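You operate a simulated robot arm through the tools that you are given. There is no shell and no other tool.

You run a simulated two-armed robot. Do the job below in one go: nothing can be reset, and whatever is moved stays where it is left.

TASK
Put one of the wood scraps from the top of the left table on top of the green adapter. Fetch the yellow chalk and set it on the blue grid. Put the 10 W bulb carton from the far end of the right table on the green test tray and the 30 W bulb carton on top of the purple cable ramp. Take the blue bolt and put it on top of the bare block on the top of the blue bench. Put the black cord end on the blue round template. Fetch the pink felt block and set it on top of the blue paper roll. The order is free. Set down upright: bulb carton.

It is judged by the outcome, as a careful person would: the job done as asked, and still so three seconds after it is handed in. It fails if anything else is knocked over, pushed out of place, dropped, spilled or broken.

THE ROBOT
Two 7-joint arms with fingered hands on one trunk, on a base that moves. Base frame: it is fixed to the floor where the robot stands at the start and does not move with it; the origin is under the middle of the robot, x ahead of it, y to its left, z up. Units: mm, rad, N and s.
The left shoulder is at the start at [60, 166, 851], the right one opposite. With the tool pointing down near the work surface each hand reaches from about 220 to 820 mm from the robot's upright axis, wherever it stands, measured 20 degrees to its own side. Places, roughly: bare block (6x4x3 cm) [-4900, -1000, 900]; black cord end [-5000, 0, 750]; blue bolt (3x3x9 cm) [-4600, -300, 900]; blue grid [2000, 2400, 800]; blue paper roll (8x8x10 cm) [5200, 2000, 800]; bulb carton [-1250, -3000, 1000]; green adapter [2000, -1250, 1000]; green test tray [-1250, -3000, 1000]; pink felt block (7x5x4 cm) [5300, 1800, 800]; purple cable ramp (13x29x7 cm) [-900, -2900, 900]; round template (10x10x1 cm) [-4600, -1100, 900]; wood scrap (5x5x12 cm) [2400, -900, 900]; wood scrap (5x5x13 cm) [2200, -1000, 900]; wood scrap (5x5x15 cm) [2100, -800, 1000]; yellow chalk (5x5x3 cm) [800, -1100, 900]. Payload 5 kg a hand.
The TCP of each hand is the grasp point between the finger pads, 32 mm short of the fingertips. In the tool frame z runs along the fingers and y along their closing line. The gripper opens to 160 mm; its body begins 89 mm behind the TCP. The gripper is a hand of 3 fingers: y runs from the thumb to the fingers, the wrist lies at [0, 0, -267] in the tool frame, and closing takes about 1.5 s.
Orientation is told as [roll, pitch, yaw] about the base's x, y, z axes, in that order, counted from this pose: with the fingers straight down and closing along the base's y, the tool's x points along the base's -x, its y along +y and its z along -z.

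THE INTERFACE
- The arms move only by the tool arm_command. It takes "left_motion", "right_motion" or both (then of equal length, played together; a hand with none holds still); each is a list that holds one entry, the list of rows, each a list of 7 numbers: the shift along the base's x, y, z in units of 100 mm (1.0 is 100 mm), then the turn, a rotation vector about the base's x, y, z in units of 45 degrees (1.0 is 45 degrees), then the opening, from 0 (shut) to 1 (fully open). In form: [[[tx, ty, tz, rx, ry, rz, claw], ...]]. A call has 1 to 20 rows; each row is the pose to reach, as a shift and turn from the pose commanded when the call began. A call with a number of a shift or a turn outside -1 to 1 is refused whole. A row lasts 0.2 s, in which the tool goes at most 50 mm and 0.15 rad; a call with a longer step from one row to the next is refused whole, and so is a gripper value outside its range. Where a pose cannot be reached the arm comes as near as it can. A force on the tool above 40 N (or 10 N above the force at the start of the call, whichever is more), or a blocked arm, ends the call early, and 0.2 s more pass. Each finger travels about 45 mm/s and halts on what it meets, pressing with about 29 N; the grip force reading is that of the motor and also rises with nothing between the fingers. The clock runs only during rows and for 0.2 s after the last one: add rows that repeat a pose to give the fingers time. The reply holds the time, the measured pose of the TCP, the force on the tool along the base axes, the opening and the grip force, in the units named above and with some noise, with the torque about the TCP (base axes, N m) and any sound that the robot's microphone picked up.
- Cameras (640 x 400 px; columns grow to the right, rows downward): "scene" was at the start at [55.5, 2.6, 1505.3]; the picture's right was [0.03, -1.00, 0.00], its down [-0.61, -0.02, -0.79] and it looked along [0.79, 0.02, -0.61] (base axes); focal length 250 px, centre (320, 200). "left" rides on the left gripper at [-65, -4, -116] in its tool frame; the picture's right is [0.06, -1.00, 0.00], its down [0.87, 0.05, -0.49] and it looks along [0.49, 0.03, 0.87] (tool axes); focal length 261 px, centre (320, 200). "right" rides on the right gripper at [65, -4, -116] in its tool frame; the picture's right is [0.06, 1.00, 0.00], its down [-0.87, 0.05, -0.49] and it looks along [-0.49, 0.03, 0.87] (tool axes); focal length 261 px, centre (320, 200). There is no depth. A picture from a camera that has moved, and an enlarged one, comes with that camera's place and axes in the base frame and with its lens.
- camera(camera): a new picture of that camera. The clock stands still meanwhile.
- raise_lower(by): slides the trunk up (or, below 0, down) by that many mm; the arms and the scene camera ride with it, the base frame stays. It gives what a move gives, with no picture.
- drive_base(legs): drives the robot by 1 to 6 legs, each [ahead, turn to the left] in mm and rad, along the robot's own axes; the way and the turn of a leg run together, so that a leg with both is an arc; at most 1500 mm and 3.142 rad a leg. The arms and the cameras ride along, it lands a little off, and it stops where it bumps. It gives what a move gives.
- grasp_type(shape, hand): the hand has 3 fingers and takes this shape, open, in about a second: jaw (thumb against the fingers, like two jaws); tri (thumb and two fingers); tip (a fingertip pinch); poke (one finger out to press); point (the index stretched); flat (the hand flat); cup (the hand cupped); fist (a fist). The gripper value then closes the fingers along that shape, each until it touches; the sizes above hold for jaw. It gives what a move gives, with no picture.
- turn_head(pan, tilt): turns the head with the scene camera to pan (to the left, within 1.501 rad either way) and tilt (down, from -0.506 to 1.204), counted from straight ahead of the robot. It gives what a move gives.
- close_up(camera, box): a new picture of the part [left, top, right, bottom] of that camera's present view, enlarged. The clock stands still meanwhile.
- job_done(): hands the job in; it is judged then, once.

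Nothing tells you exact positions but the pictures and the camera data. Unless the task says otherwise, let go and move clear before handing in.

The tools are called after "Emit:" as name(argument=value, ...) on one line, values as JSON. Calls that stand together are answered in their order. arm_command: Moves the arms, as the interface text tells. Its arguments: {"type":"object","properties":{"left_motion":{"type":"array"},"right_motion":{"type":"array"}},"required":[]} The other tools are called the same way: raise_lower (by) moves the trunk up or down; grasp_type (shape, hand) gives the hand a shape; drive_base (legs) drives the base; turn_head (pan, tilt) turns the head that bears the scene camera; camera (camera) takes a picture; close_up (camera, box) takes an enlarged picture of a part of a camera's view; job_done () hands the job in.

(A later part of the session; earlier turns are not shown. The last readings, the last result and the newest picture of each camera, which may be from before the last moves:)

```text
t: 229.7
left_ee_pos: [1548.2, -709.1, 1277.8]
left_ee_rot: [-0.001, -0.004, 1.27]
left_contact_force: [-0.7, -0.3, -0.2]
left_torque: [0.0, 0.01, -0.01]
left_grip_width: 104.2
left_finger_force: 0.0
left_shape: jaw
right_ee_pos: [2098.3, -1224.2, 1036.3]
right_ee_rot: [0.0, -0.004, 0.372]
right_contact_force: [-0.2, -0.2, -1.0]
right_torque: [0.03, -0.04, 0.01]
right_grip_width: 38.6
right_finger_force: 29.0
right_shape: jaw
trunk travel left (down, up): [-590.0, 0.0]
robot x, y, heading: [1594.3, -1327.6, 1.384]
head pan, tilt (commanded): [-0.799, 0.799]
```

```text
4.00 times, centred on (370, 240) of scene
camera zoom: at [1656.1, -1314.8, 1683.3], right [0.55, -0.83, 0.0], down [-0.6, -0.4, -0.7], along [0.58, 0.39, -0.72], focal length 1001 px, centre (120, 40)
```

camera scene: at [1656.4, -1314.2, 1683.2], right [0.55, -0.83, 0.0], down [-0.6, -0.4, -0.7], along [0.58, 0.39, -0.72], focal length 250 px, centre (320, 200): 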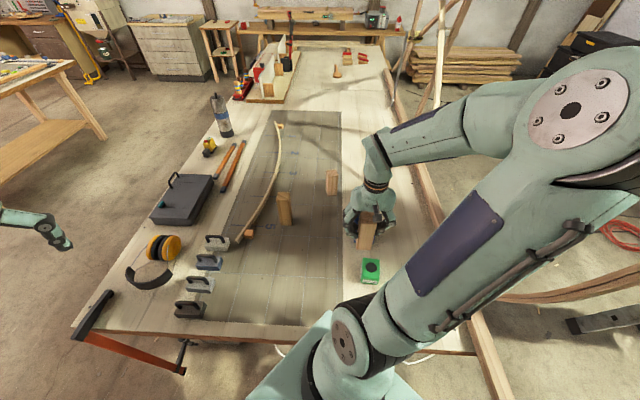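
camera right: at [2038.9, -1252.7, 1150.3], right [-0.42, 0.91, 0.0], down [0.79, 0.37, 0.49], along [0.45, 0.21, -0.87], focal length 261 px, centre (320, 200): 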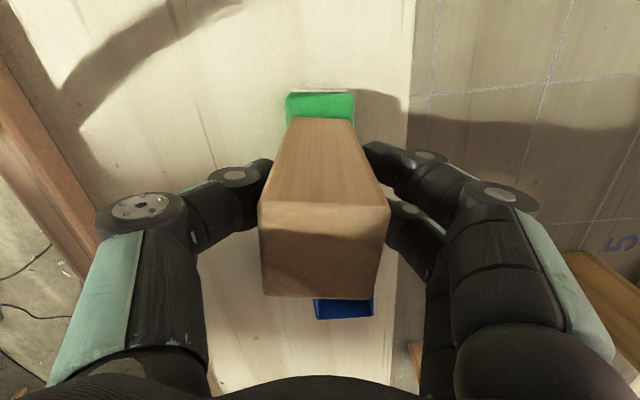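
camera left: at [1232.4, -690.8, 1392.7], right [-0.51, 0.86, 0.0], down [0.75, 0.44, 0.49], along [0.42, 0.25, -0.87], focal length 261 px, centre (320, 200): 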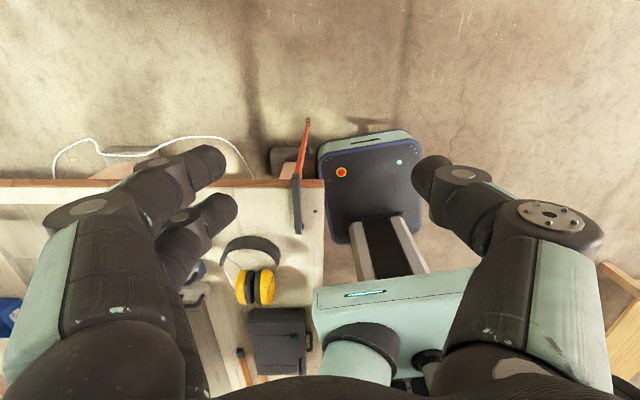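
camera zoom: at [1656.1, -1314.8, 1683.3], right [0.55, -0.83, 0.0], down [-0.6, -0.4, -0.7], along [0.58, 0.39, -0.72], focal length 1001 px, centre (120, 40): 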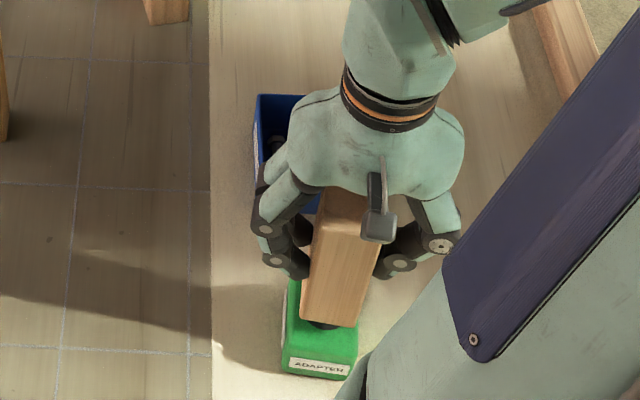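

Let me zoom once more to make sure the block is centred fore-and-aft on the adapter.

Emit:
close_up(camera="right", box=[260, 70, 380, 145])

Emit:
close_up(camera="scene", box=[360, 240, 420, 290])

```text
5.33 times, centred on (320, 108) of right
camera zoom: at [2038.9, -1252.7, 1150.3], right [-0.42, 0.91, 0.0], down [0.79, 0.37, 0.49], along [0.45, 0.21, -0.87], focal length 1390 px, centre (320, 693)
```

zoom: 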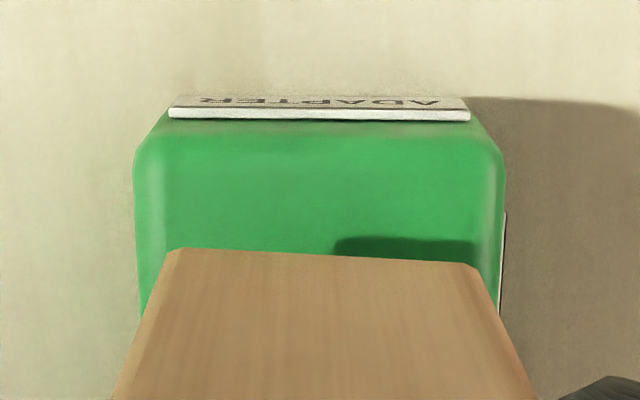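

```text
8.00 times, centred on (390, 265) of scene
camera zoom: at [1656.1, -1314.8, 1683.3], right [0.55, -0.83, 0.0], down [-0.6, -0.4, -0.7], along [0.58, 0.39, -0.72], focal length 2002 px, centre (-240, -320)
```

zoom: 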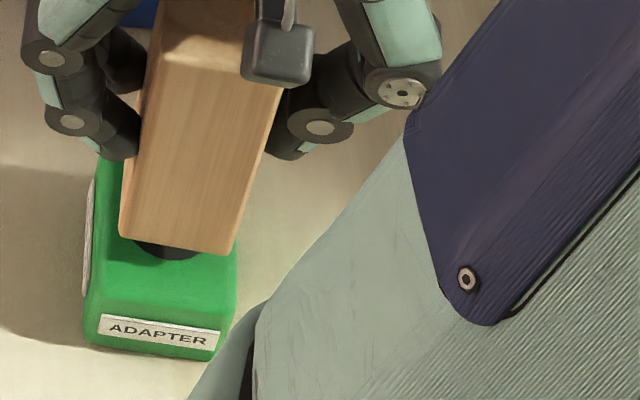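

The block sits about 7 mm too far toward the back of the adapter. I'll shift it back that much and lower until contact.

Emit:
arm_command(right_motion=[[[-0.065, -0.025, 0, 0, 0, 0, 0.15], [-0.065, -0.025, -0.03, 0, 0, 0, 0.15], [-0.065, -0.025, -0.05, 0, 0, 0, 0.15], [-0.065, -0.025, -0.05, 0, 0, 0, 0.15]]])

Emit:
close_up(camera="scene", box=[360, 240, 420, 290])

Emit:
close_up(camera="right", box=[260, 70, 380, 145])

```text
t: 230.7
left_ee_pos: [1548.1, -708.7, 1277.0]
left_ee_rot: [0.0, -0.004, 1.269]
left_contact_force: [0.2, -1.0, 0.1]
left_torque: [0.0, -0.01, 0.0]
left_grip_width: 103.7
left_finger_force: 0.1
left_shape: jaw
right_ee_pos: [2092.6, -1226.9, 1030.1]
right_ee_rot: [0.002, -0.001, 0.374]
right_contact_force: [0.1, 0.0, -1.1]
right_torque: [0.0, -0.01, -0.03]
right_grip_width: 38.7
right_finger_force: 28.6
right_shape: jaw
trunk travel left (down, up): [-590.0, 0.0]
robot x, y, heading: [1596.0, -1331.6, 1.384]
head pan, tilt (commanded): [-0.799, 0.799]
```

```text
8.00 times, centred on (390, 265) of scene
camera zoom: at [1656.4, -1314.5, 1683.3], right [0.55, -0.83, 0.0], down [-0.6, -0.4, -0.7], along [0.58, 0.39, -0.72], focal length 2002 px, centre (-240, -320)
```

zoom: 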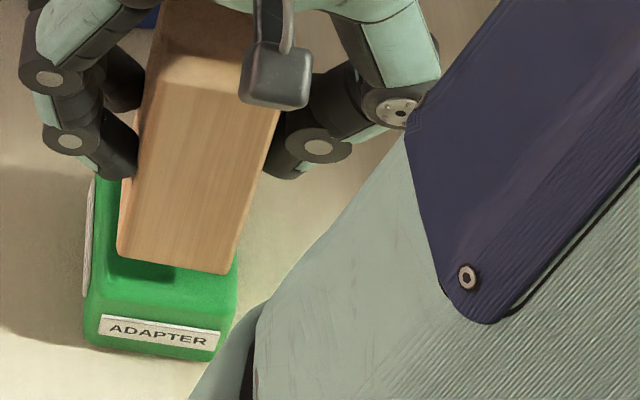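

```text
5.33 times, centred on (320, 108) of right
camera zoom: at [2033.9, -1254.9, 1146.2], right [-0.42, 0.91, 0.0], down [0.79, 0.37, 0.49], along [0.45, 0.21, -0.87], focal length 1390 px, centre (320, 693)
```

zoom: 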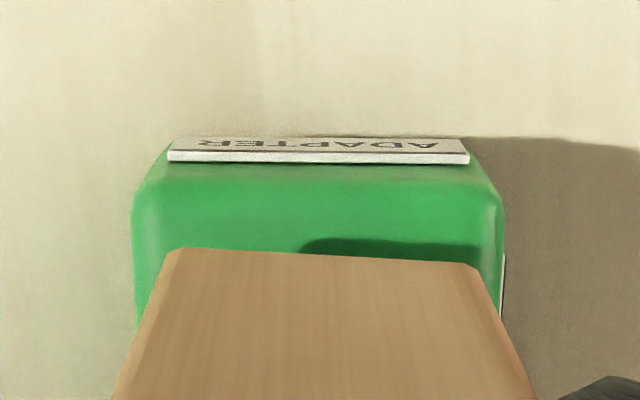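

Nearly centred; I'll shift back 3 mm more and lower in small steps until it rests.

Emit:
arm_command(right_motion=[[[-0.03, -0.01, 0, 0, 0, 0, 0.15], [-0.03, -0.01, -0.02, 0, 0, 0, 0.15], [-0.03, -0.01, -0.03, 0, 0, 0, 0.15]]])

Emit:
arm_command(right_motion=[[[0, 0, -0.015, 0, 0, 0, 0.15], [0, 0, -0.03, 0, 0, 0, 0.15]]])

Emit:
arm_command(right_motion=[[[0, 0, -0.015, 0, 0, 0, 0.15], [0, 0, -0.03, 0, 0, 0, 0.15]]])

```text
t: 231.4
left_ee_pos: [1548.9, -710.3, 1277.4]
left_ee_rot: [-0.001, -0.004, 1.27]
left_contact_force: [0.2, -1.0, -0.2]
left_torque: [-0.02, 0.0, 0.0]
left_grip_width: 103.8
left_finger_force: 0.1
left_shape: jaw
right_ee_pos: [2093.1, -1224.6, 1030.4]
right_ee_rot: [0.001, -0.001, 0.373]
right_contact_force: [0.5, -0.4, -1.4]
right_torque: [-0.02, -0.03, -0.03]
right_grip_width: 38.6
right_finger_force: 29.4
right_shape: jaw
right hand out of reach, approached as far as the arm can: row 1, 2, 3
trunk travel left (down, up): [-590.0, 0.0]
robot x, y, heading: [1598.6, -1330.6, 1.385]
head pan, tilt (commanded): [-0.799, 0.799]
```

```text
t: 232.1
left_ee_pos: [1549.2, -709.3, 1277.6]
left_ee_rot: [-0.002, -0.004, 1.27]
left_contact_force: [0.6, 0.5, 0.0]
left_torque: [0.0, 0.0, 0.0]
left_grip_width: 103.9
left_finger_force: 0.1
left_shape: jaw
right_ee_pos: [2094.8, -1224.9, 1027.4]
right_ee_rot: [0.0, -0.002, 0.374]
right_contact_force: [-1.1, -0.1, -0.6]
right_torque: [-0.01, 0.0, 0.01]
right_grip_width: 38.7
right_finger_force: 29.2
right_shape: jaw
trunk travel left (down, up): [-590.0, 0.0]
robot x, y, heading: [1598.2, -1329.1, 1.384]
head pan, tilt (commanded): [-0.799, 0.799]
```

```text
t: 232.7
left_ee_pos: [1548.2, -709.3, 1277.6]
left_ee_rot: [-0.002, -0.003, 1.268]
left_contact_force: [-0.9, 0.6, -0.2]
left_torque: [0.03, 0.01, 0.01]
left_grip_width: 103.8
left_finger_force: 0.2
left_shape: jaw
right_ee_pos: [2093.5, -1224.8, 1025.1]
right_ee_rot: [0.001, 0.0, 0.372]
right_contact_force: [0.3, -0.7, -1.3]
right_torque: [0.01, 0.0, -0.01]
right_grip_width: 38.6
right_finger_force: 29.3
right_shape: jaw
trunk travel left (down, up): [-590.0, 0.0]
robot x, y, heading: [1596.7, -1331.0, 1.384]
head pan, tilt (commanded): [-0.799, 0.799]
```

I'm at the posture limit there, but the position [2093.5,-1225] agrees with the adapter's estimated centre. I'll keep lowering in small steps.

Emit:
arm_command(right_motion=[[[0, 0, -0.015, 0, 0, 0, 0.15], [0, 0, -0.03, 0, 0, 0, 0.15]]])

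Emit:
arm_command(right_motion=[[[0, 0, -0.015, 0, 0, 0, 0.15], [0, 0, -0.03, 0, 0, 0, 0.15]]])

Emit:
close_up(camera="scene", box=[360, 240, 420, 290])

```text
t: 233.2
left_ee_pos: [1549.5, -709.5, 1276.5]
left_ee_rot: [-0.002, -0.005, 1.269]
left_contact_force: [0.2, 0.1, -0.4]
left_torque: [-0.02, 0.02, -0.02]
left_grip_width: 103.7
left_finger_force: 0.1
left_shape: jaw
right_ee_pos: [2095.3, -1225.0, 1022.8]
right_ee_rot: [-0.002, -0.001, 0.373]
right_contact_force: [0.4, 0.0, -1.1]
right_torque: [0.02, 0.0, 0.01]
right_grip_width: 38.6
right_finger_force: 29.4
right_shape: jaw
trunk travel left (down, up): [-590.0, 0.0]
robot x, y, heading: [1594.8, -1328.7, 1.388]
head pan, tilt (commanded): [-0.799, 0.799]
```

```text
t: 233.8
left_ee_pos: [1548.2, -710.7, 1277.0]
left_ee_rot: [-0.002, -0.002, 1.268]
left_contact_force: [-0.5, 0.0, -0.2]
left_torque: [0.0, -0.03, 0.01]
left_grip_width: 103.8
left_finger_force: 0.0
left_shape: jaw
right_ee_pos: [2096.2, -1224.1, 1020.5]
right_ee_rot: [0.002, -0.002, 0.374]
right_contact_force: [-0.1, -0.3, -0.9]
right_torque: [0.03, -0.05, 0.0]
right_grip_width: 39.0
right_finger_force: 28.9
right_shape: jaw
right hand out of reach, approached as far as the arm can: row 1, 2
trunk travel left (down, up): [-590.0, 0.0]
robot x, y, heading: [1594.1, -1333.5, 1.384]
head pan, tilt (commanded): [-0.799, 0.799]
```

```text
8.00 times, centred on (390, 265) of scene
camera zoom: at [1656.1, -1314.7, 1683.3], right [0.55, -0.83, 0.0], down [-0.6, -0.4, -0.7], along [0.58, 0.39, -0.72], focal length 2002 px, centre (-240, -320)
```

zoom: 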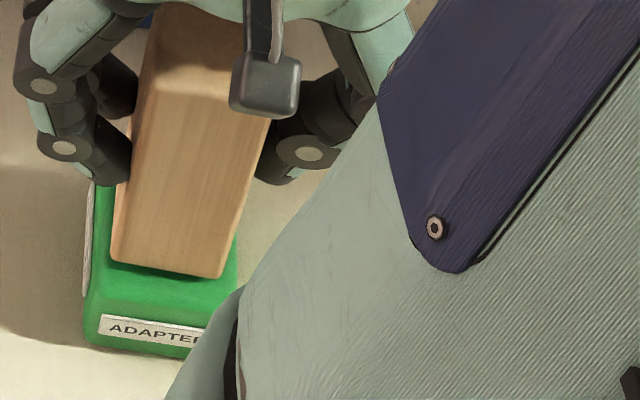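

The arm is near a posture limit, so I'll lower the last millimetres with the trunk instead, in small steps.

Emit:
raise_lower(by=-3)

Emit:
raise_lower(by=-3)

Emit:
close_up(camera="scene", box=[360, 240, 420, 290])

```text
t: 234.4
left_ee_pos: [1548.4, -710.0, 1274.5]
left_ee_rot: [-0.003, -0.004, 1.269]
left_contact_force: [-0.3, 0.0, -0.7]
left_torque: [-0.04, 0.01, 0.04]
left_grip_width: 103.8
left_finger_force: 0.0
left_shape: jaw
right_ee_pos: [2095.6, -1224.6, 1017.3]
right_ee_rot: [0.0, -0.002, 0.375]
right_contact_force: [0.1, 0.1, -0.9]
right_torque: [0.0, 0.03, -0.03]
right_grip_width: 38.6
right_finger_force: 29.2
right_shape: jaw
trunk travel left (down, up): [-587.0, 3.0]
robot x, y, heading: [1592.3, -1330.0, 1.387]
head pan, tilt (commanded): [-0.799, 0.799]
```

```text
t: 234.9
left_ee_pos: [1548.6, -708.8, 1271.4]
left_ee_rot: [-0.001, -0.002, 1.267]
left_contact_force: [-0.7, -0.2, -0.3]
left_torque: [0.0, -0.02, 0.02]
left_grip_width: 103.9
left_finger_force: 0.0
left_shape: jaw
right_ee_pos: [2095.1, -1224.2, 1015.9]
right_ee_rot: [0.003, -0.001, 0.374]
right_contact_force: [-0.8, -2.0, 7.8]
right_torque: [0.04, 0.02, 0.0]
right_grip_width: 38.9
right_finger_force: 28.8
right_shape: jaw
trunk travel left (down, up): [-584.0, 6.0]
robot x, y, heading: [1597.8, -1328.0, 1.388]
head pan, tilt (commanded): [-0.799, 0.799]
```

```text
8.00 times, centred on (390, 265) of scene
camera zoom: at [1655.9, -1314.8, 1677.4], right [0.55, -0.83, 0.0], down [-0.6, -0.4, -0.7], along [0.58, 0.39, -0.72], focal length 2002 px, centre (-240, -320)
```

zoom: 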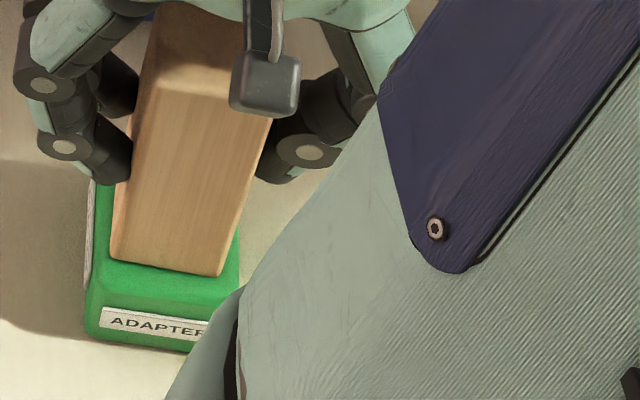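

Contact (about 8 N): the block rests on the adapter, well inside its edges. I'll open the fingers slowly and check.

Emit:
arm_command(right_motion=[[[0, 0, 0, 0, 0, 0, 0.26], [0, 0, 0, 0, 0, 0, 0.32], [0, 0, 0, 0, 0, 0, 0.4], [0, 0, 0, 0, 0, 0, 0.5], [0, 0, 0, 0, 0, 0, 0.55], [0, 0, 0, 0, 0, 0, 0.55]]])

Emit:
camera(camera="right")

Emit:
close_up(camera="scene", box=[340, 210, 420, 290])

```text
t: 236.3
left_ee_pos: [1548.3, -709.1, 1271.3]
left_ee_rot: [-0.001, -0.003, 1.27]
left_contact_force: [0.7, 0.4, 0.0]
left_torque: [0.0, 0.01, 0.03]
left_grip_width: 103.9
left_finger_force: 0.1
left_shape: jaw
right_ee_pos: [2096.1, -1224.9, 1014.2]
right_ee_rot: [0.001, -0.002, 0.374]
right_contact_force: [-0.9, 0.0, 0.5]
right_torque: [0.02, -0.02, -0.02]
right_grip_width: 87.5
right_finger_force: 0.1
right_shape: jaw
trunk travel left (down, up): [-584.0, 6.0]
robot x, y, heading: [1595.7, -1329.2, 1.386]
head pan, tilt (commanded): [-0.799, 0.799]
```

```text
taken
camera right: at [2036.6, -1252.3, 1129.5], right [-0.42, 0.91, 0.0], down [0.79, 0.37, 0.49], along [0.45, 0.21, -0.87], focal length 261 px, centre (320, 200)
```

right: 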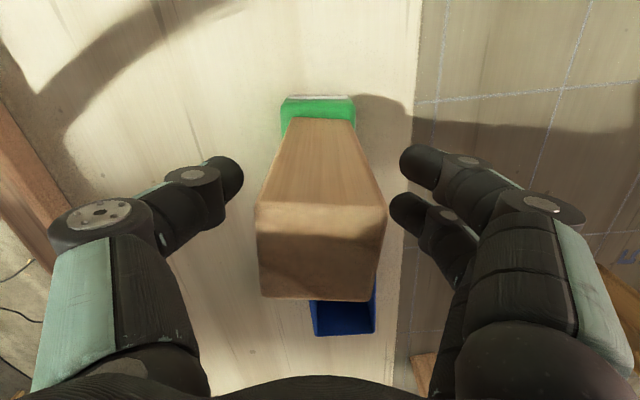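

```text
5.00 times, centred on (380, 250) of scene
camera zoom: at [1656.1, -1314.6, 1677.3], right [0.55, -0.83, 0.0], down [-0.6, -0.4, -0.7], along [0.58, 0.39, -0.72], focal length 1251 px, centre (20, -50)
```

zoom: 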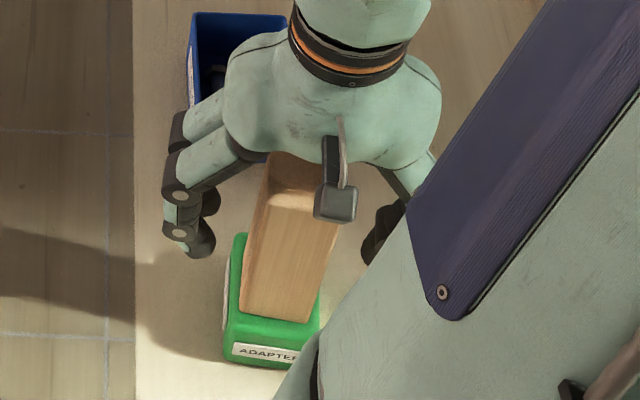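

The block stands steady on the adapter. I'll rise straight up in steps to clear it.

Emit:
arm_command(right_motion=[[[0, 0, 0.2, 0, 0, 0, 0.58], [0, 0, 0.5, 0, 0, 0, 0.58], [0, 0, 0.8, 0, 0, 0, 0.58], [0, 0, 1.0, 0, 0, 0, 0.58]]])

Emit:
camera(camera="right")

```text
t: 237.3
left_ee_pos: [1547.8, -709.9, 1272.3]
left_ee_rot: [-0.001, -0.002, 1.271]
left_contact_force: [-0.9, -0.9, 0.0]
left_torque: [-0.02, 0.01, 0.02]
left_grip_width: 103.9
left_finger_force: 0.0
left_shape: jaw
right_ee_pos: [2096.0, -1225.0, 1116.3]
right_ee_rot: [-0.003, 0.0, 0.373]
right_contact_force: [0.4, 0.0, -0.7]
right_torque: [-0.04, 0.02, -0.01]
right_grip_width: 92.3
right_finger_force: 0.1
right_shape: jaw
trunk travel left (down, up): [-584.0, 6.0]
robot x, y, heading: [1594.2, -1329.7, 1.387]
head pan, tilt (commanded): [-0.799, 0.799]
```

```text
taken
camera right: at [2036.3, -1254.0, 1231.3], right [-0.42, 0.91, 0.0], down [0.79, 0.37, 0.49], along [0.45, 0.21, -0.87], focal length 261 px, centre (320, 200)
```

right: 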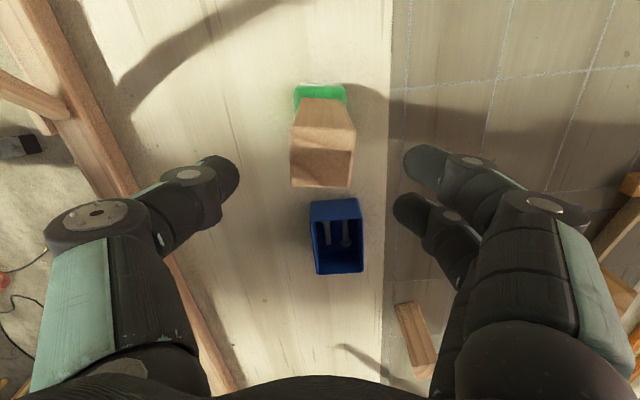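

The wood scrap stands on the green adapter. Now I'll raise the hand well clear and turn it back square with the robot before leaving the gap.

Emit:
arm_command(right_motion=[[[-0.1, 0.2, 0.35, 0, 0, 0, 0.58], [-0.2, 0.4, 0.7, 0, 0, 0.1, 0.58], [-0.2, 0.6, 1.0, 0, 0, 0.28, 0.58], [-0.2, 0.8, 1.0, 0, 0, 0.46, 0.58], [-0.2, 0.9, 1.0, 0, 0, 0.64, 0.58], [-0.2, 0.9, 1.0, 0, 0, 0.82, 0.58], [-0.2, 0.9, 1.0, 0, 0, 1.0, 0.58]]])

Emit:
raise_lower(by=6)

Emit:
camera(camera="scene")

```text
t: 238.9
left_ee_pos: [1548.6, -710.3, 1271.3]
left_ee_rot: [-0.001, -0.003, 1.27]
left_contact_force: [0.6, -0.2, 0.0]
left_torque: [0.0, -0.02, -0.04]
left_grip_width: 103.7
left_finger_force: 0.1
left_shape: jaw
right_ee_pos: [2075.9, -1134.6, 1215.1]
right_ee_rot: [0.0, -0.003, 1.16]
right_contact_force: [-0.1, 0.4, -0.4]
right_torque: [0.0, 0.01, 0.02]
right_grip_width: 92.3
right_finger_force: 0.0
right_shape: jaw
trunk travel left (down, up): [-584.0, 6.0]
robot x, y, heading: [1592.3, -1330.3, 1.382]
head pan, tilt (commanded): [-0.799, 0.799]
```

```text
t: 239.4
left_ee_pos: [1548.1, -710.6, 1277.5]
left_ee_rot: [-0.002, -0.004, 1.27]
left_contact_force: [-0.5, 0.1, 0.1]
left_torque: [0.01, -0.01, 0.01]
left_grip_width: 103.5
left_finger_force: 0.0
left_shape: jaw
right_ee_pos: [2076.8, -1134.4, 1221.3]
right_ee_rot: [0.003, -0.001, 1.158]
right_contact_force: [0.0, -0.3, 0.8]
right_torque: [-0.02, 0.02, -0.01]
right_grip_width: 92.2
right_finger_force: 0.1
right_shape: jaw
trunk travel left (down, up): [-590.0, 0.0]
robot x, y, heading: [1594.9, -1333.7, 1.383]
head pan, tilt (commanded): [-0.799, 0.799]
```

```text
taken
camera scene: at [1656.1, -1314.5, 1683.3], right [0.55, -0.83, 0.0], down [-0.6, -0.4, -0.7], along [0.58, 0.39, -0.72], focal length 250 px, centre (320, 200)
```

scene: 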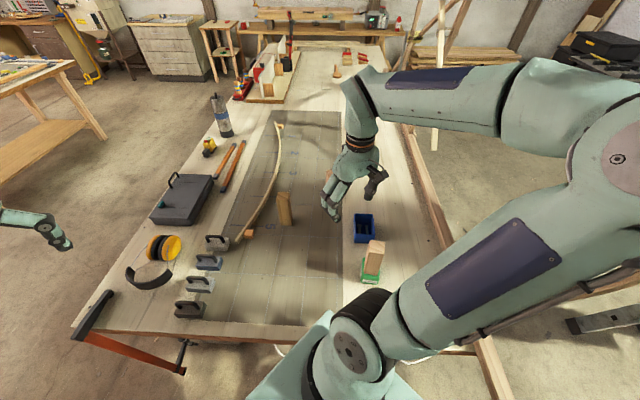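

All good here. Now I'll drive out of the gap and along the near side of the right table toward its far end for the bulb cartons.

Emit:
drive_base(legs=[[0, 0.8], [1110, 0], [0, 1.449], [1400, 0], [1400, 0]])

Emit:
turn_head(pan=0.9, tilt=0.45)

Emit:
camera(camera="scene")

Emit:
turn_head(pan=0.1, tilt=0.4)

Emit:
camera(camera="scene")

```text
t: 264.3
left_ee_pos: [-1996.1, -2187.2, 1278.4]
left_ee_rot: [-0.002, -0.004, -2.761]
left_contact_force: [-0.3, -0.4, 0.0]
left_torque: [0.01, -0.03, 0.01]
left_grip_width: 103.6
left_finger_force: 0.0
left_shape: jaw
right_ee_pos: [-1998.7, -1508.4, 1221.1]
right_ee_rot: [0.0, -0.002, -2.872]
right_contact_force: [-0.2, 0.5, 0.9]
right_torque: [0.0, 0.01, -0.03]
right_grip_width: 92.5
right_finger_force: 0.1
right_shape: jaw
trunk travel left (down, up): [-590.0, 0.0]
robot x, y, heading: [-1543.7, -1760.7, -2.642]
head pan, tilt (commanded): [-0.799, 0.799]
```

```text
t: 266.0
left_ee_pos: [-1995.2, -2185.6, 1278.1]
left_ee_rot: [-0.001, -0.004, -2.763]
left_contact_force: [-0.2, 0.5, 0.6]
left_torque: [0.02, -0.04, 0.04]
left_grip_width: 103.9
left_finger_force: 0.1
left_shape: jaw
right_ee_pos: [-1999.7, -1509.2, 1221.5]
right_ee_rot: [0.002, -0.001, -2.872]
right_contact_force: [-0.1, -0.2, -0.4]
right_torque: [0.0, -0.01, 0.0]
right_grip_width: 92.2
right_finger_force: 0.1
right_shape: jaw
trunk travel left (down, up): [-590.0, 0.0]
robot x, y, heading: [-1544.9, -1754.7, -2.644]
head pan, tilt (commanded): [0.901, 0.45]
```

```text
taken
camera scene: at [-1535.5, -1834.8, 1713.7], right [-0.99, 0.17, 0.0], down [0.08, 0.43, -0.9], along [-0.15, -0.89, -0.44], focal length 250 px, centre (320, 200)
```

scene: 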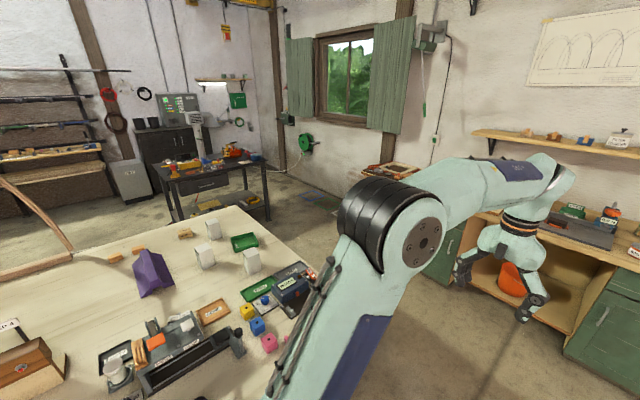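

```text
t: 267.1
left_ee_pos: [-1996.2, -2186.1, 1278.3]
left_ee_rot: [-0.002, -0.004, -2.761]
left_contact_force: [-0.3, 0.0, -0.5]
left_torque: [0.01, -0.01, -0.01]
left_grip_width: 103.9
left_finger_force: 0.0
left_shape: jaw
right_ee_pos: [-1999.5, -1509.3, 1221.1]
right_ee_rot: [0.001, -0.001, -2.871]
right_contact_force: [0.5, -0.4, 0.3]
right_torque: [0.01, -0.01, -0.01]
right_grip_width: 92.2
right_finger_force: 0.1
right_shape: jaw
trunk travel left (down, up): [-590.0, 0.0]
robot x, y, heading: [-1543.7, -1758.4, -2.648]
head pan, tilt (commanded): [0.099, 0.4]
```

```text
taken
camera scene: at [-1596.2, -1796.4, 1718.4], right [-0.56, 0.83, 0.0], down [0.32, 0.22, -0.92], along [-0.76, -0.52, -0.39], focal length 250 px, centre (320, 200)
```

scene: 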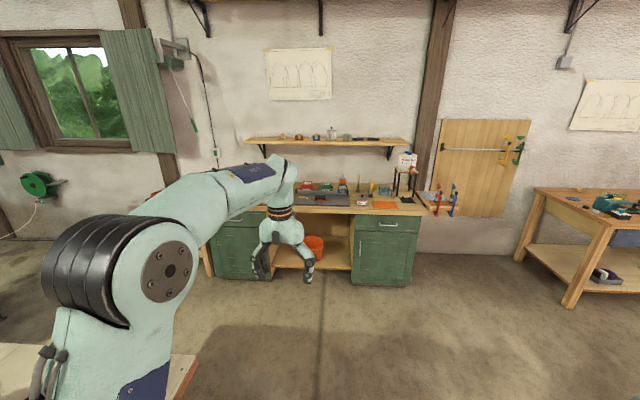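

I see three white cartons, a green tray, and the purple ramp at the far end of the right table. I'll zoom in to read the labels.

Emit:
turn_head(pan=0.9, tilt=0.45)

Emit:
close_up(camera="scene", box=[100, 205, 330, 375])

Emit:
close_up(camera="scene", box=[180, 205, 290, 285])

Emit:
close_up(camera="scene", box=[180, 255, 330, 360])

```text
t: 268.3
left_ee_pos: [-1996.6, -2187.6, 1278.1]
left_ee_rot: [-0.002, -0.004, -2.76]
left_contact_force: [0.1, 0.3, 0.1]
left_torque: [0.03, 0.03, -0.01]
left_grip_width: 103.9
left_finger_force: 0.1
left_shape: jaw
right_ee_pos: [-1999.2, -1507.5, 1221.1]
right_ee_rot: [-0.001, -0.002, -2.87]
right_contact_force: [-0.5, 0.2, 0.1]
right_torque: [0.01, -0.03, 0.02]
right_grip_width: 92.3
right_finger_force: 0.1
right_shape: jaw
trunk travel left (down, up): [-590.0, 0.0]
robot x, y, heading: [-1541.9, -1760.0, -2.646]
head pan, tilt (commanded): [0.901, 0.45]
```

```text
2.35 times, centred on (215, 290) of scene
camera zoom: at [-1535.5, -1834.8, 1713.7], right [-0.98, 0.17, 0.0], down [0.08, 0.43, -0.9], along [-0.16, -0.89, -0.44], focal length 589 px, centre (567, -12)
```

zoom: 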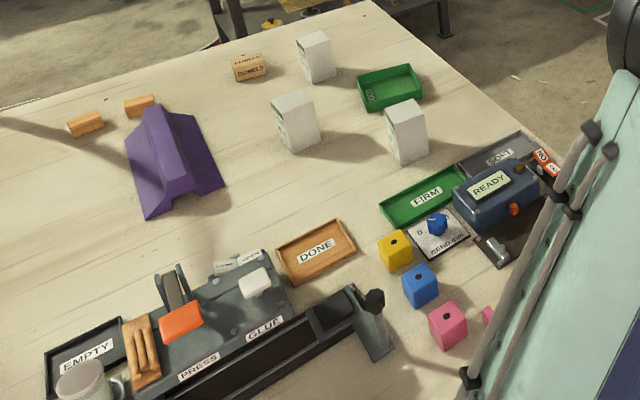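

```text
5.00 times, centred on (235, 245) of scene
camera zoom: at [-1535.5, -1834.8, 1713.7], right [-0.98, 0.17, 0.0], down [0.08, 0.43, -0.9], along [-0.16, -0.89, -0.44], focal length 1251 px, centre (745, -25)
```

zoom: 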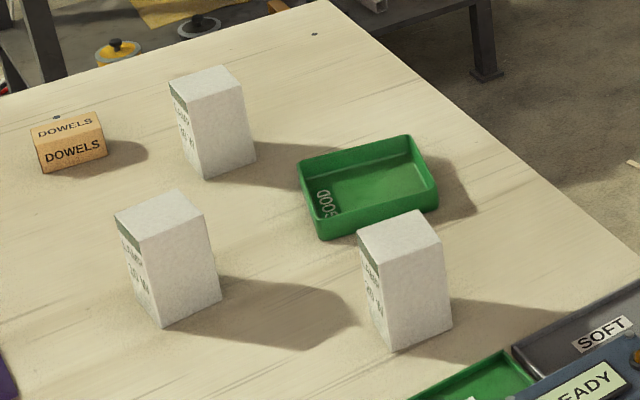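

```text
3.81 times, centred on (255, 308) of scene
camera zoom: at [-1535.5, -1834.8, 1713.7], right [-0.98, 0.17, 0.0], down [0.08, 0.43, -0.9], along [-0.16, -0.89, -0.44], focal length 953 px, centre (568, -210)
```

zoom: 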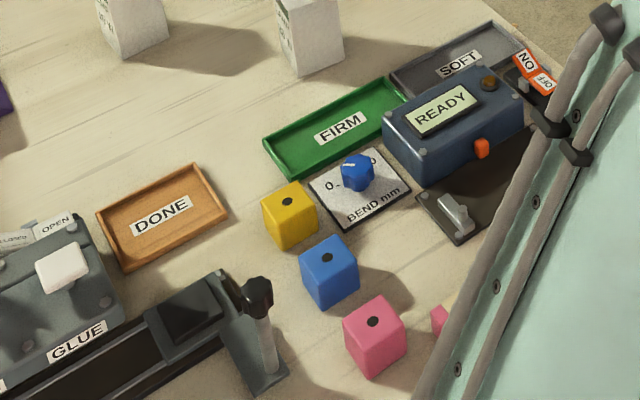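

The green tray labelled GOOD next to the cartons is the test tray near [-1322,-3053]. I'll zoom in more on the carton labels.

Emit:
close_up(camera="scene", box=[205, 216, 235, 242])

Emit:
close_up(camera="scene", box=[195, 240, 230, 272])

Emit:
close_up(camera="scene", box=[236, 245, 272, 277])

```text
15.38 times, centred on (220, 229) of scene
camera zoom: at [-1535.5, -1834.8, 1713.7], right [-0.98, 0.17, 0.0], down [0.08, 0.43, -0.9], along [-0.16, -0.89, -0.44], focal length 3850 px, centre (1858, -246)
```

zoom: 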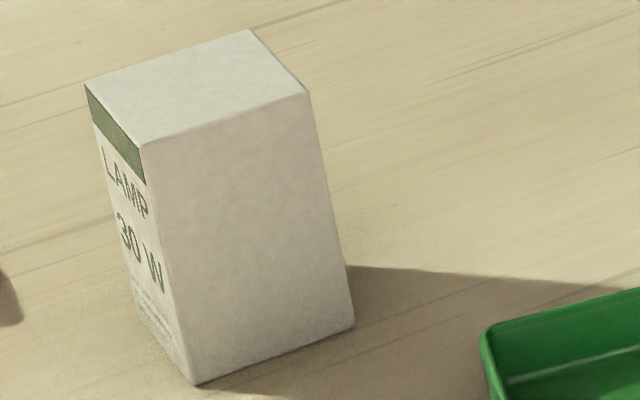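

```text
12.50 times, centred on (212, 256) of scene
camera zoom: at [-1535.5, -1834.8, 1713.7], right [-0.98, 0.17, 0.0], down [0.08, 0.43, -0.9], along [-0.16, -0.89, -0.44], focal length 3128 px, centre (1664, -500)
```

zoom: 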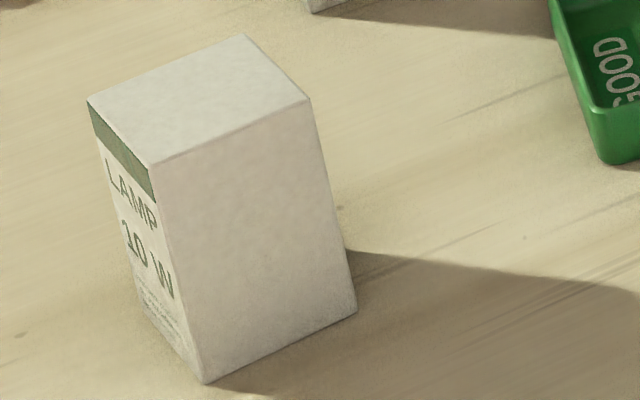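

```text
12.50 times, centred on (254, 261) of scene
camera zoom: at [-1535.5, -1834.8, 1713.7], right [-0.98, 0.17, 0.0], down [0.08, 0.43, -0.9], along [-0.16, -0.89, -0.44], focal length 3128 px, centre (1145, -562)
```

zoom: 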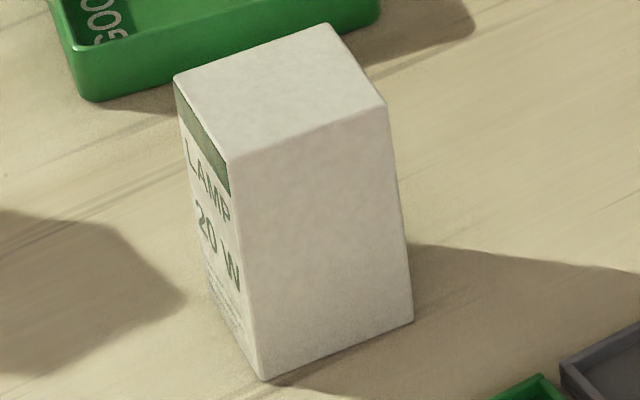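

The labels read: 30 W is the farthest carton (about [-1143,-3152]), 10 W the left one ([-1150,-2900]), 20 W the near one; the GOOD tray is at [-1320,-3053]. I'll drive around the end of the table and face it from the end side.

Emit:
drive_base(legs=[[1090, 0], [0, 1.606], [1100, 0], [0, 1.57]])

Emit:
turn_head(pan=-0.1, tilt=0.6)

Emit:
camera(camera="scene")

```text
t: 287.4
left_ee_pos: [-1501.4, -2774.8, 1278.8]
left_ee_rot: [-0.002, -0.004, 0.491]
left_contact_force: [0.8, 0.3, -0.4]
left_torque: [-0.01, -0.01, -0.02]
left_grip_width: 103.9
left_finger_force: 0.0
left_shape: jaw
right_ee_pos: [-1426.1, -3449.9, 1221.5]
right_ee_rot: [0.001, -0.002, 0.379]
right_contact_force: [-0.3, -0.5, 0.5]
right_torque: [0.01, -0.07, 0.0]
right_grip_width: 92.4
right_finger_force: 0.1
right_shape: jaw
trunk travel left (down, up): [-590.0, 0.0]
robot x, y, heading: [-1905.3, -3250.2, 0.609]
head pan, tilt (commanded): [0.901, 0.45]
```

```text
t: 288.7
left_ee_pos: [-1501.4, -2775.5, 1278.3]
left_ee_rot: [-0.003, -0.003, 0.488]
left_contact_force: [0.8, 0.0, 0.0]
left_torque: [0.0, 0.01, -0.01]
left_grip_width: 104.0
left_finger_force: 0.0
left_shape: jaw
right_ee_pos: [-1426.1, -3449.3, 1220.8]
right_ee_rot: [0.002, -0.001, 0.379]
right_contact_force: [0.8, 0.3, 0.0]
right_torque: [-0.02, -0.02, 0.02]
right_grip_width: 92.5
right_finger_force: 0.1
right_shape: jaw
trunk travel left (down, up): [-590.0, 0.0]
robot x, y, heading: [-1902.9, -3251.2, 0.608]
head pan, tilt (commanded): [-0.099, 0.6]
```

```text
taken
camera scene: at [-1853.1, -3223.6, 1700.2], right [0.49, -0.87, 0.0], down [-0.49, -0.27, -0.83], along [0.72, 0.4, -0.56], focal length 250 px, centre (320, 200)
```

scene: 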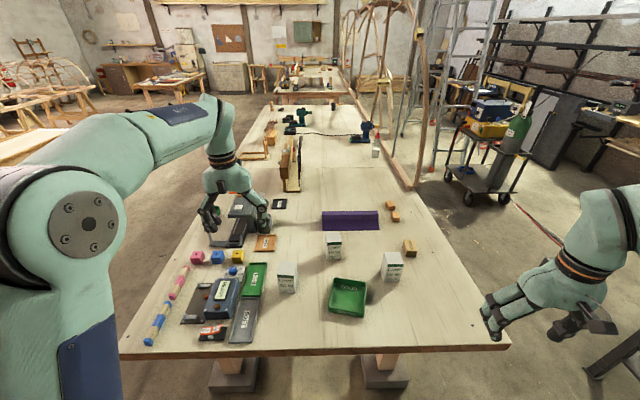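

This is a good view from the table's end. I'll zoom in to verify the labels, tray and ramp.

Emit:
close_up(camera="scene", box=[260, 195, 420, 320])

Emit:
close_up(camera="scene", box=[310, 195, 410, 260])

```text
3.20 times, centred on (340, 258) of scene
camera zoom: at [-1853.1, -3223.6, 1700.2], right [0.49, -0.87, 0.0], down [-0.49, -0.27, -0.83], along [0.72, 0.4, -0.56], focal length 801 px, centre (256, 16)
```

zoom: 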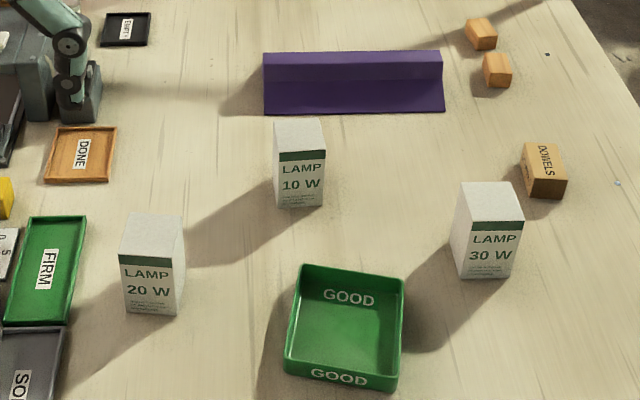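

```text
6.15 times, centred on (360, 228) of scene
camera zoom: at [-1853.1, -3223.6, 1700.2], right [0.49, -0.87, 0.0], down [-0.49, -0.27, -0.83], along [0.72, 0.4, -0.56], focal length 1540 px, centre (74, 31)
```

zoom: 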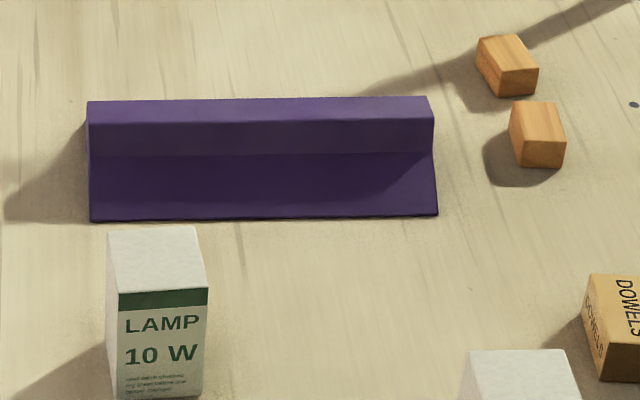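

Labels confirmed: 10 W ahead, 30 W to the right, tray "GOOD" in front. I'll drive 130 mm closer and move the right hand over the 10 W carton.

Emit:
drive_base(legs=[[125, 0]])

Emit:
arm_command(right_motion=[[[0.15, 0.45, 0, 0, 0, 0.1, 0.7], [0.25, 0.85, 0, 0, 0, 0.2, 0.7], [0.33, 1.0, 0, 0, 0, 0.2, 0.7]]])

Emit:
arm_command(right_motion=[[[0.15, 0.45, 0, 0, 0, 0, 0.7], [0.3, 0.9, 0, 0, 0, 0, 0.7], [0.34, 1.0, 0, 0, 0, 0, 0.7]]])

Emit:
arm_command(right_motion=[[[0.15, 0.45, 0, 0, 0, 0, 0.7], [0.3, 0.9, 0, 0, 0, 0, 0.7], [0.34, 1.0, 0, 0, 0, 0, 0.7]]])

Emit:
camera(camera="right")

Emit:
camera(camera="scene")

```text
t: 289.9
left_ee_pos: [-1401.0, -2703.2, 1277.4]
left_ee_rot: [-0.002, -0.002, 0.49]
left_contact_force: [-0.1, 0.6, -0.1]
left_torque: [-0.01, 0.05, 0.01]
left_grip_width: 104.0
left_finger_force: 0.0
left_shape: jaw
right_ee_pos: [-1322.2, -3377.0, 1220.0]
right_ee_rot: [0.001, 0.001, 0.38]
right_contact_force: [-0.2, 0.4, 0.6]
right_torque: [-0.02, 0.06, 0.01]
right_grip_width: 92.3
right_finger_force: 0.1
right_shape: jaw
trunk travel left (down, up): [-590.0, 0.0]
robot x, y, heading: [-1803.3, -3175.9, 0.608]
head pan, tilt (commanded): [-0.099, 0.6]
```

```text
t: 290.7
left_ee_pos: [-1402.0, -2703.9, 1278.6]
left_ee_rot: [-0.001, -0.004, 0.491]
left_contact_force: [-0.7, -0.3, 1.0]
left_torque: [-0.03, 0.01, 0.0]
left_grip_width: 103.8
left_finger_force: 0.0
left_shape: jaw
right_ee_pos: [-1287.9, -3282.2, 1221.1]
right_ee_rot: [0.0, -0.001, 0.539]
right_contact_force: [0.5, -0.4, 1.1]
right_torque: [-0.01, -0.01, 0.0]
right_grip_width: 111.4
right_finger_force: 0.1
right_shape: jaw
trunk travel left (down, up): [-590.0, 0.0]
robot x, y, heading: [-1804.0, -3178.2, 0.606]
head pan, tilt (commanded): [-0.099, 0.6]
```

```text
t: 291.5
left_ee_pos: [-1402.1, -2702.8, 1278.7]
left_ee_rot: [0.0, -0.003, 0.489]
left_contact_force: [0.2, -0.3, 0.3]
left_torque: [0.0, -0.01, -0.01]
left_grip_width: 104.0
left_finger_force: 0.1
left_shape: jaw
right_ee_pos: [-1256.2, -3177.8, 1223.1]
right_ee_rot: [0.003, -0.004, 0.538]
right_contact_force: [0.2, 0.3, -0.4]
right_torque: [0.0, 0.01, 0.01]
right_grip_width: 111.8
right_finger_force: 0.1
right_shape: jaw
trunk travel left (down, up): [-590.0, 0.0]
robot x, y, heading: [-1806.0, -3177.4, 0.607]
head pan, tilt (commanded): [-0.099, 0.6]
```

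```text
t: 292.3
left_ee_pos: [-1401.6, -2703.2, 1278.1]
left_ee_rot: [-0.001, -0.004, 0.489]
left_contact_force: [-0.2, 0.1, 0.2]
left_torque: [0.02, 0.02, -0.02]
left_grip_width: 103.8
left_finger_force: 0.0
left_shape: jaw
right_ee_pos: [-1223.8, -3077.2, 1222.6]
right_ee_rot: [0.001, -0.001, 0.536]
right_contact_force: [0.4, 0.7, 1.3]
right_torque: [0.01, 0.01, -0.01]
right_grip_width: 111.7
right_finger_force: 0.1
right_shape: jaw
trunk travel left (down, up): [-590.0, 0.0]
robot x, y, heading: [-1804.3, -3180.9, 0.607]
head pan, tilt (commanded): [-0.099, 0.6]
```

```text
taken
camera right: at [-1277.6, -3114.7, 1337.6], right [-0.56, 0.83, 0.0], down [0.72, 0.49, 0.49], along [0.41, 0.28, -0.87], focal length 261 px, centre (320, 200)
```

right: 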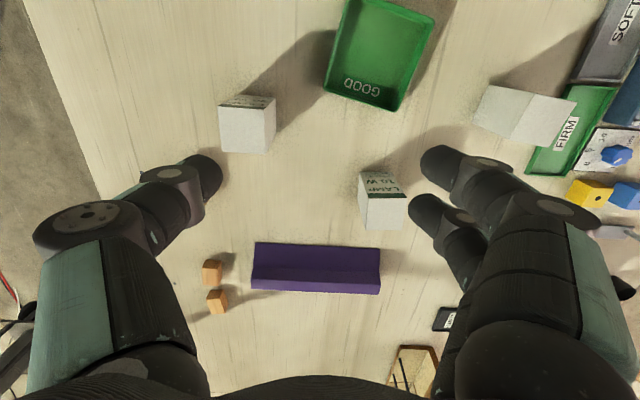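

```text
taken
camera scene: at [-1752.0, -3153.4, 1700.2], right [0.49, -0.87, 0.0], down [-0.49, -0.28, -0.82], along [0.72, 0.4, -0.57], focal length 250 px, centre (320, 200)
```

scene: 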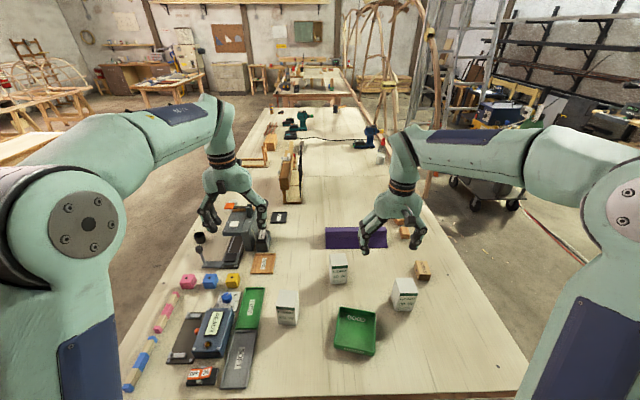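

The wrist camera now sees everything from above. I'll zoom on the 10 W carton, the tray and the ramp.

Emit:
close_up(camera="right", box=[230, 215, 410, 315])

Emit:
close_up(camera="right", box=[300, 140, 460, 240])

Emit:
close_up(camera="right", box=[300, 0, 460, 120])

```text
3.56 times, centred on (320, 265) of right
camera zoom: at [-1277.6, -3114.7, 1337.6], right [-0.56, 0.83, 0.0], down [0.72, 0.49, 0.49], along [0.41, 0.28, -0.87], focal length 927 px, centre (320, -31)
```

zoom: 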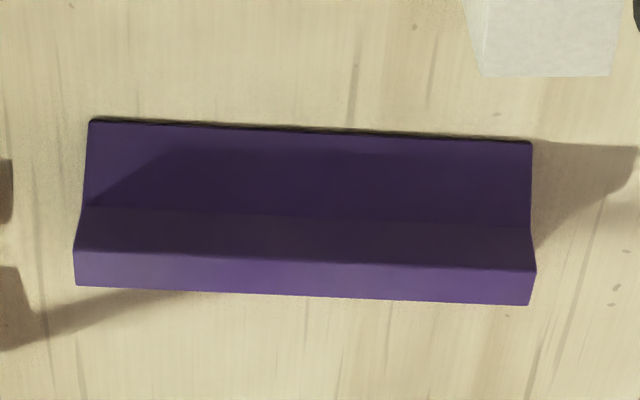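

```text
4.00 times, centred on (380, 190) of right
camera zoom: at [-1277.6, -3114.7, 1337.6], right [-0.56, 0.83, 0.0], down [0.72, 0.49, 0.49], along [0.41, 0.28, -0.87], focal length 1043 px, centre (80, 240)
```

zoom: 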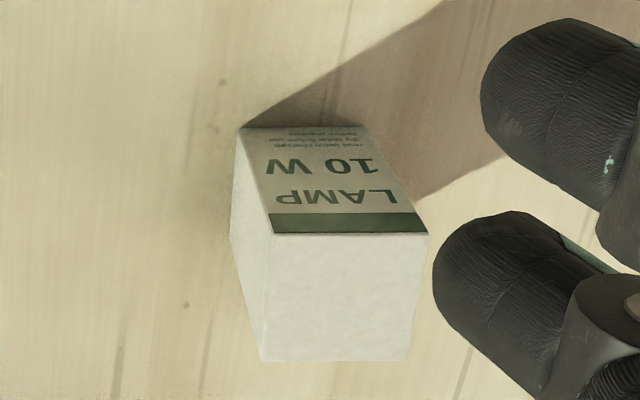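

```text
3.33 times, centred on (380, 60) of right
camera zoom: at [-1277.6, -3114.7, 1337.6], right [-0.56, 0.83, 0.0], down [0.72, 0.49, 0.49], along [0.41, 0.28, -0.87], focal length 869 px, centre (120, 667)
```

zoom: 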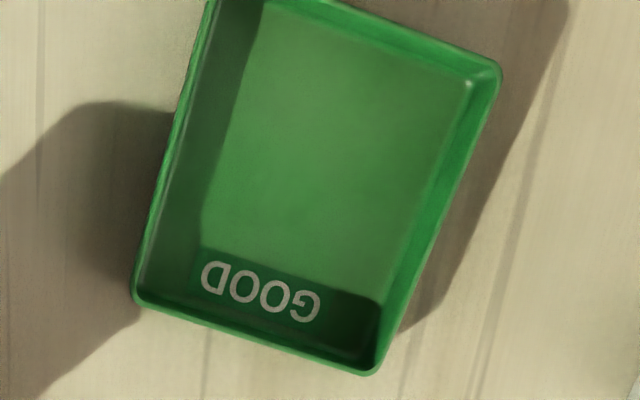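

The 10 W carton is at about [-1151,-2900], top z≈983. I'll bring the right hand over it and partly down.

Emit:
arm_command(right_motion=[[[0.18, 0.43, 0, 0, 0, 0.04, 0.7], [0.36, 0.86, 0, 0, 0, 0.04, 0.7], [0.4, 0.97, -0.1, 0, 0, 0.04, 0.7]]])

Emit:
arm_command(right_motion=[[[0.17, 0.4, -0.1, 0, 0, 0, 0.7], [0.33, 0.8, -0.2, 0, 0, 0, 0.7], [0.33, 0.8, -0.6, 0, 0, 0, 0.7], [0.33, 0.8, -1.0, 0, 0, 0, 0.7], [0.33, 0.8, -1.0, 0, 0, 0, 0.7]]])

Emit:
camera(camera="right")

```text
t: 293.1
left_ee_pos: [-1401.2, -2704.9, 1277.1]
left_ee_rot: [-0.003, -0.003, 0.491]
left_contact_force: [0.6, -0.2, 0.8]
left_torque: [0.0, 0.01, 0.03]
left_grip_width: 103.9
left_finger_force: 0.1
left_shape: jaw
right_ee_pos: [-1184.6, -2980.8, 1212.1]
right_ee_rot: [-0.001, -0.001, 0.569]
right_contact_force: [-0.1, 0.2, -0.3]
right_torque: [0.02, 0.0, 0.03]
right_grip_width: 111.6
right_finger_force: 0.1
right_shape: jaw
trunk travel left (down, up): [-590.0, 0.0]
robot x, y, heading: [-1800.7, -3177.2, 0.608]
head pan, tilt (commanded): [-0.099, 0.6]
```

```text
t: 294.3
left_ee_pos: [-1402.7, -2704.5, 1276.6]
left_ee_rot: [-0.001, -0.005, 0.49]
left_contact_force: [0.6, -0.1, 0.7]
left_torque: [0.04, -0.02, -0.02]
left_grip_width: 104.0
left_finger_force: 0.0
left_shape: jaw
right_ee_pos: [-1150.5, -2897.2, 1110.3]
right_ee_rot: [0.001, -0.003, 0.57]
right_contact_force: [-1.0, -0.6, 0.4]
right_torque: [0.0, -0.03, 0.01]
right_grip_width: 111.7
right_finger_force: 0.0
right_shape: jaw
trunk travel left (down, up): [-590.0, 0.0]
robot x, y, heading: [-1806.6, -3180.8, 0.611]
head pan, tilt (commanded): [-0.099, 0.6]
```

```text
taken
camera right: at [-1203.2, -2936.2, 1225.9], right [-0.59, 0.81, 0.0], down [0.7, 0.51, 0.49], along [0.4, 0.29, -0.87], focal length 261 px, centre (320, 200)
```

right: 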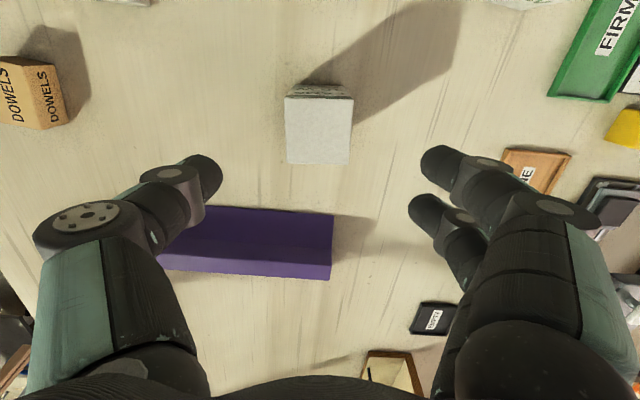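

Centred within 4 mm. I'll descend around the 10 W carton.

Emit:
arm_command(right_motion=[[[-0.01, -0.03, -0.4, 0, 0, 0, 0.65], [-0.01, -0.03, -0.8, 0, 0, 0, 0.65], [-0.01, -0.03, -0.9, 0, 0, 0, 0.65]]])

Emit:
camera(camera="right")

```text
t: 295.1
left_ee_pos: [-1401.6, -2705.0, 1278.4]
left_ee_rot: [-0.002, -0.004, 0.491]
left_contact_force: [0.6, 0.1, 0.1]
left_torque: [0.0, -0.03, 0.02]
left_grip_width: 103.9
left_finger_force: 0.0
left_shape: jaw
right_ee_pos: [-1149.7, -2901.6, 1021.7]
right_ee_rot: [0.001, -0.003, 0.569]
right_contact_force: [-0.2, 0.0, 0.5]
right_torque: [0.0, 0.04, 0.01]
right_grip_width: 104.2
right_finger_force: 0.1
right_shape: jaw
trunk travel left (down, up): [-590.0, 0.0]
robot x, y, heading: [-1800.6, -3180.2, 0.61]
head pan, tilt (commanded): [-0.099, 0.6]
```

```text
taken
camera right: at [-1202.4, -2941.4, 1136.2], right [-0.59, 0.81, 0.0], down [0.7, 0.51, 0.49], along [0.4, 0.29, -0.87], focal length 261 px, centre (320, 200)
```

right: 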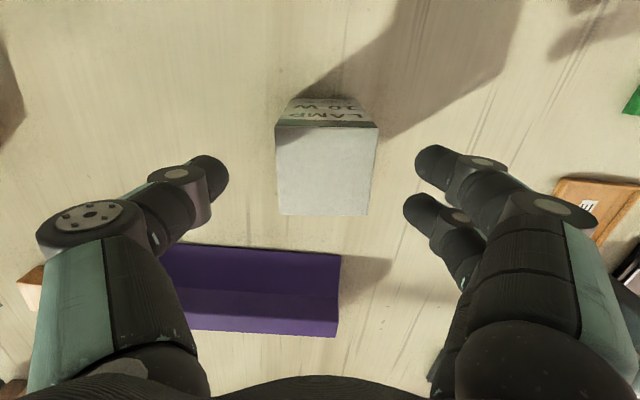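

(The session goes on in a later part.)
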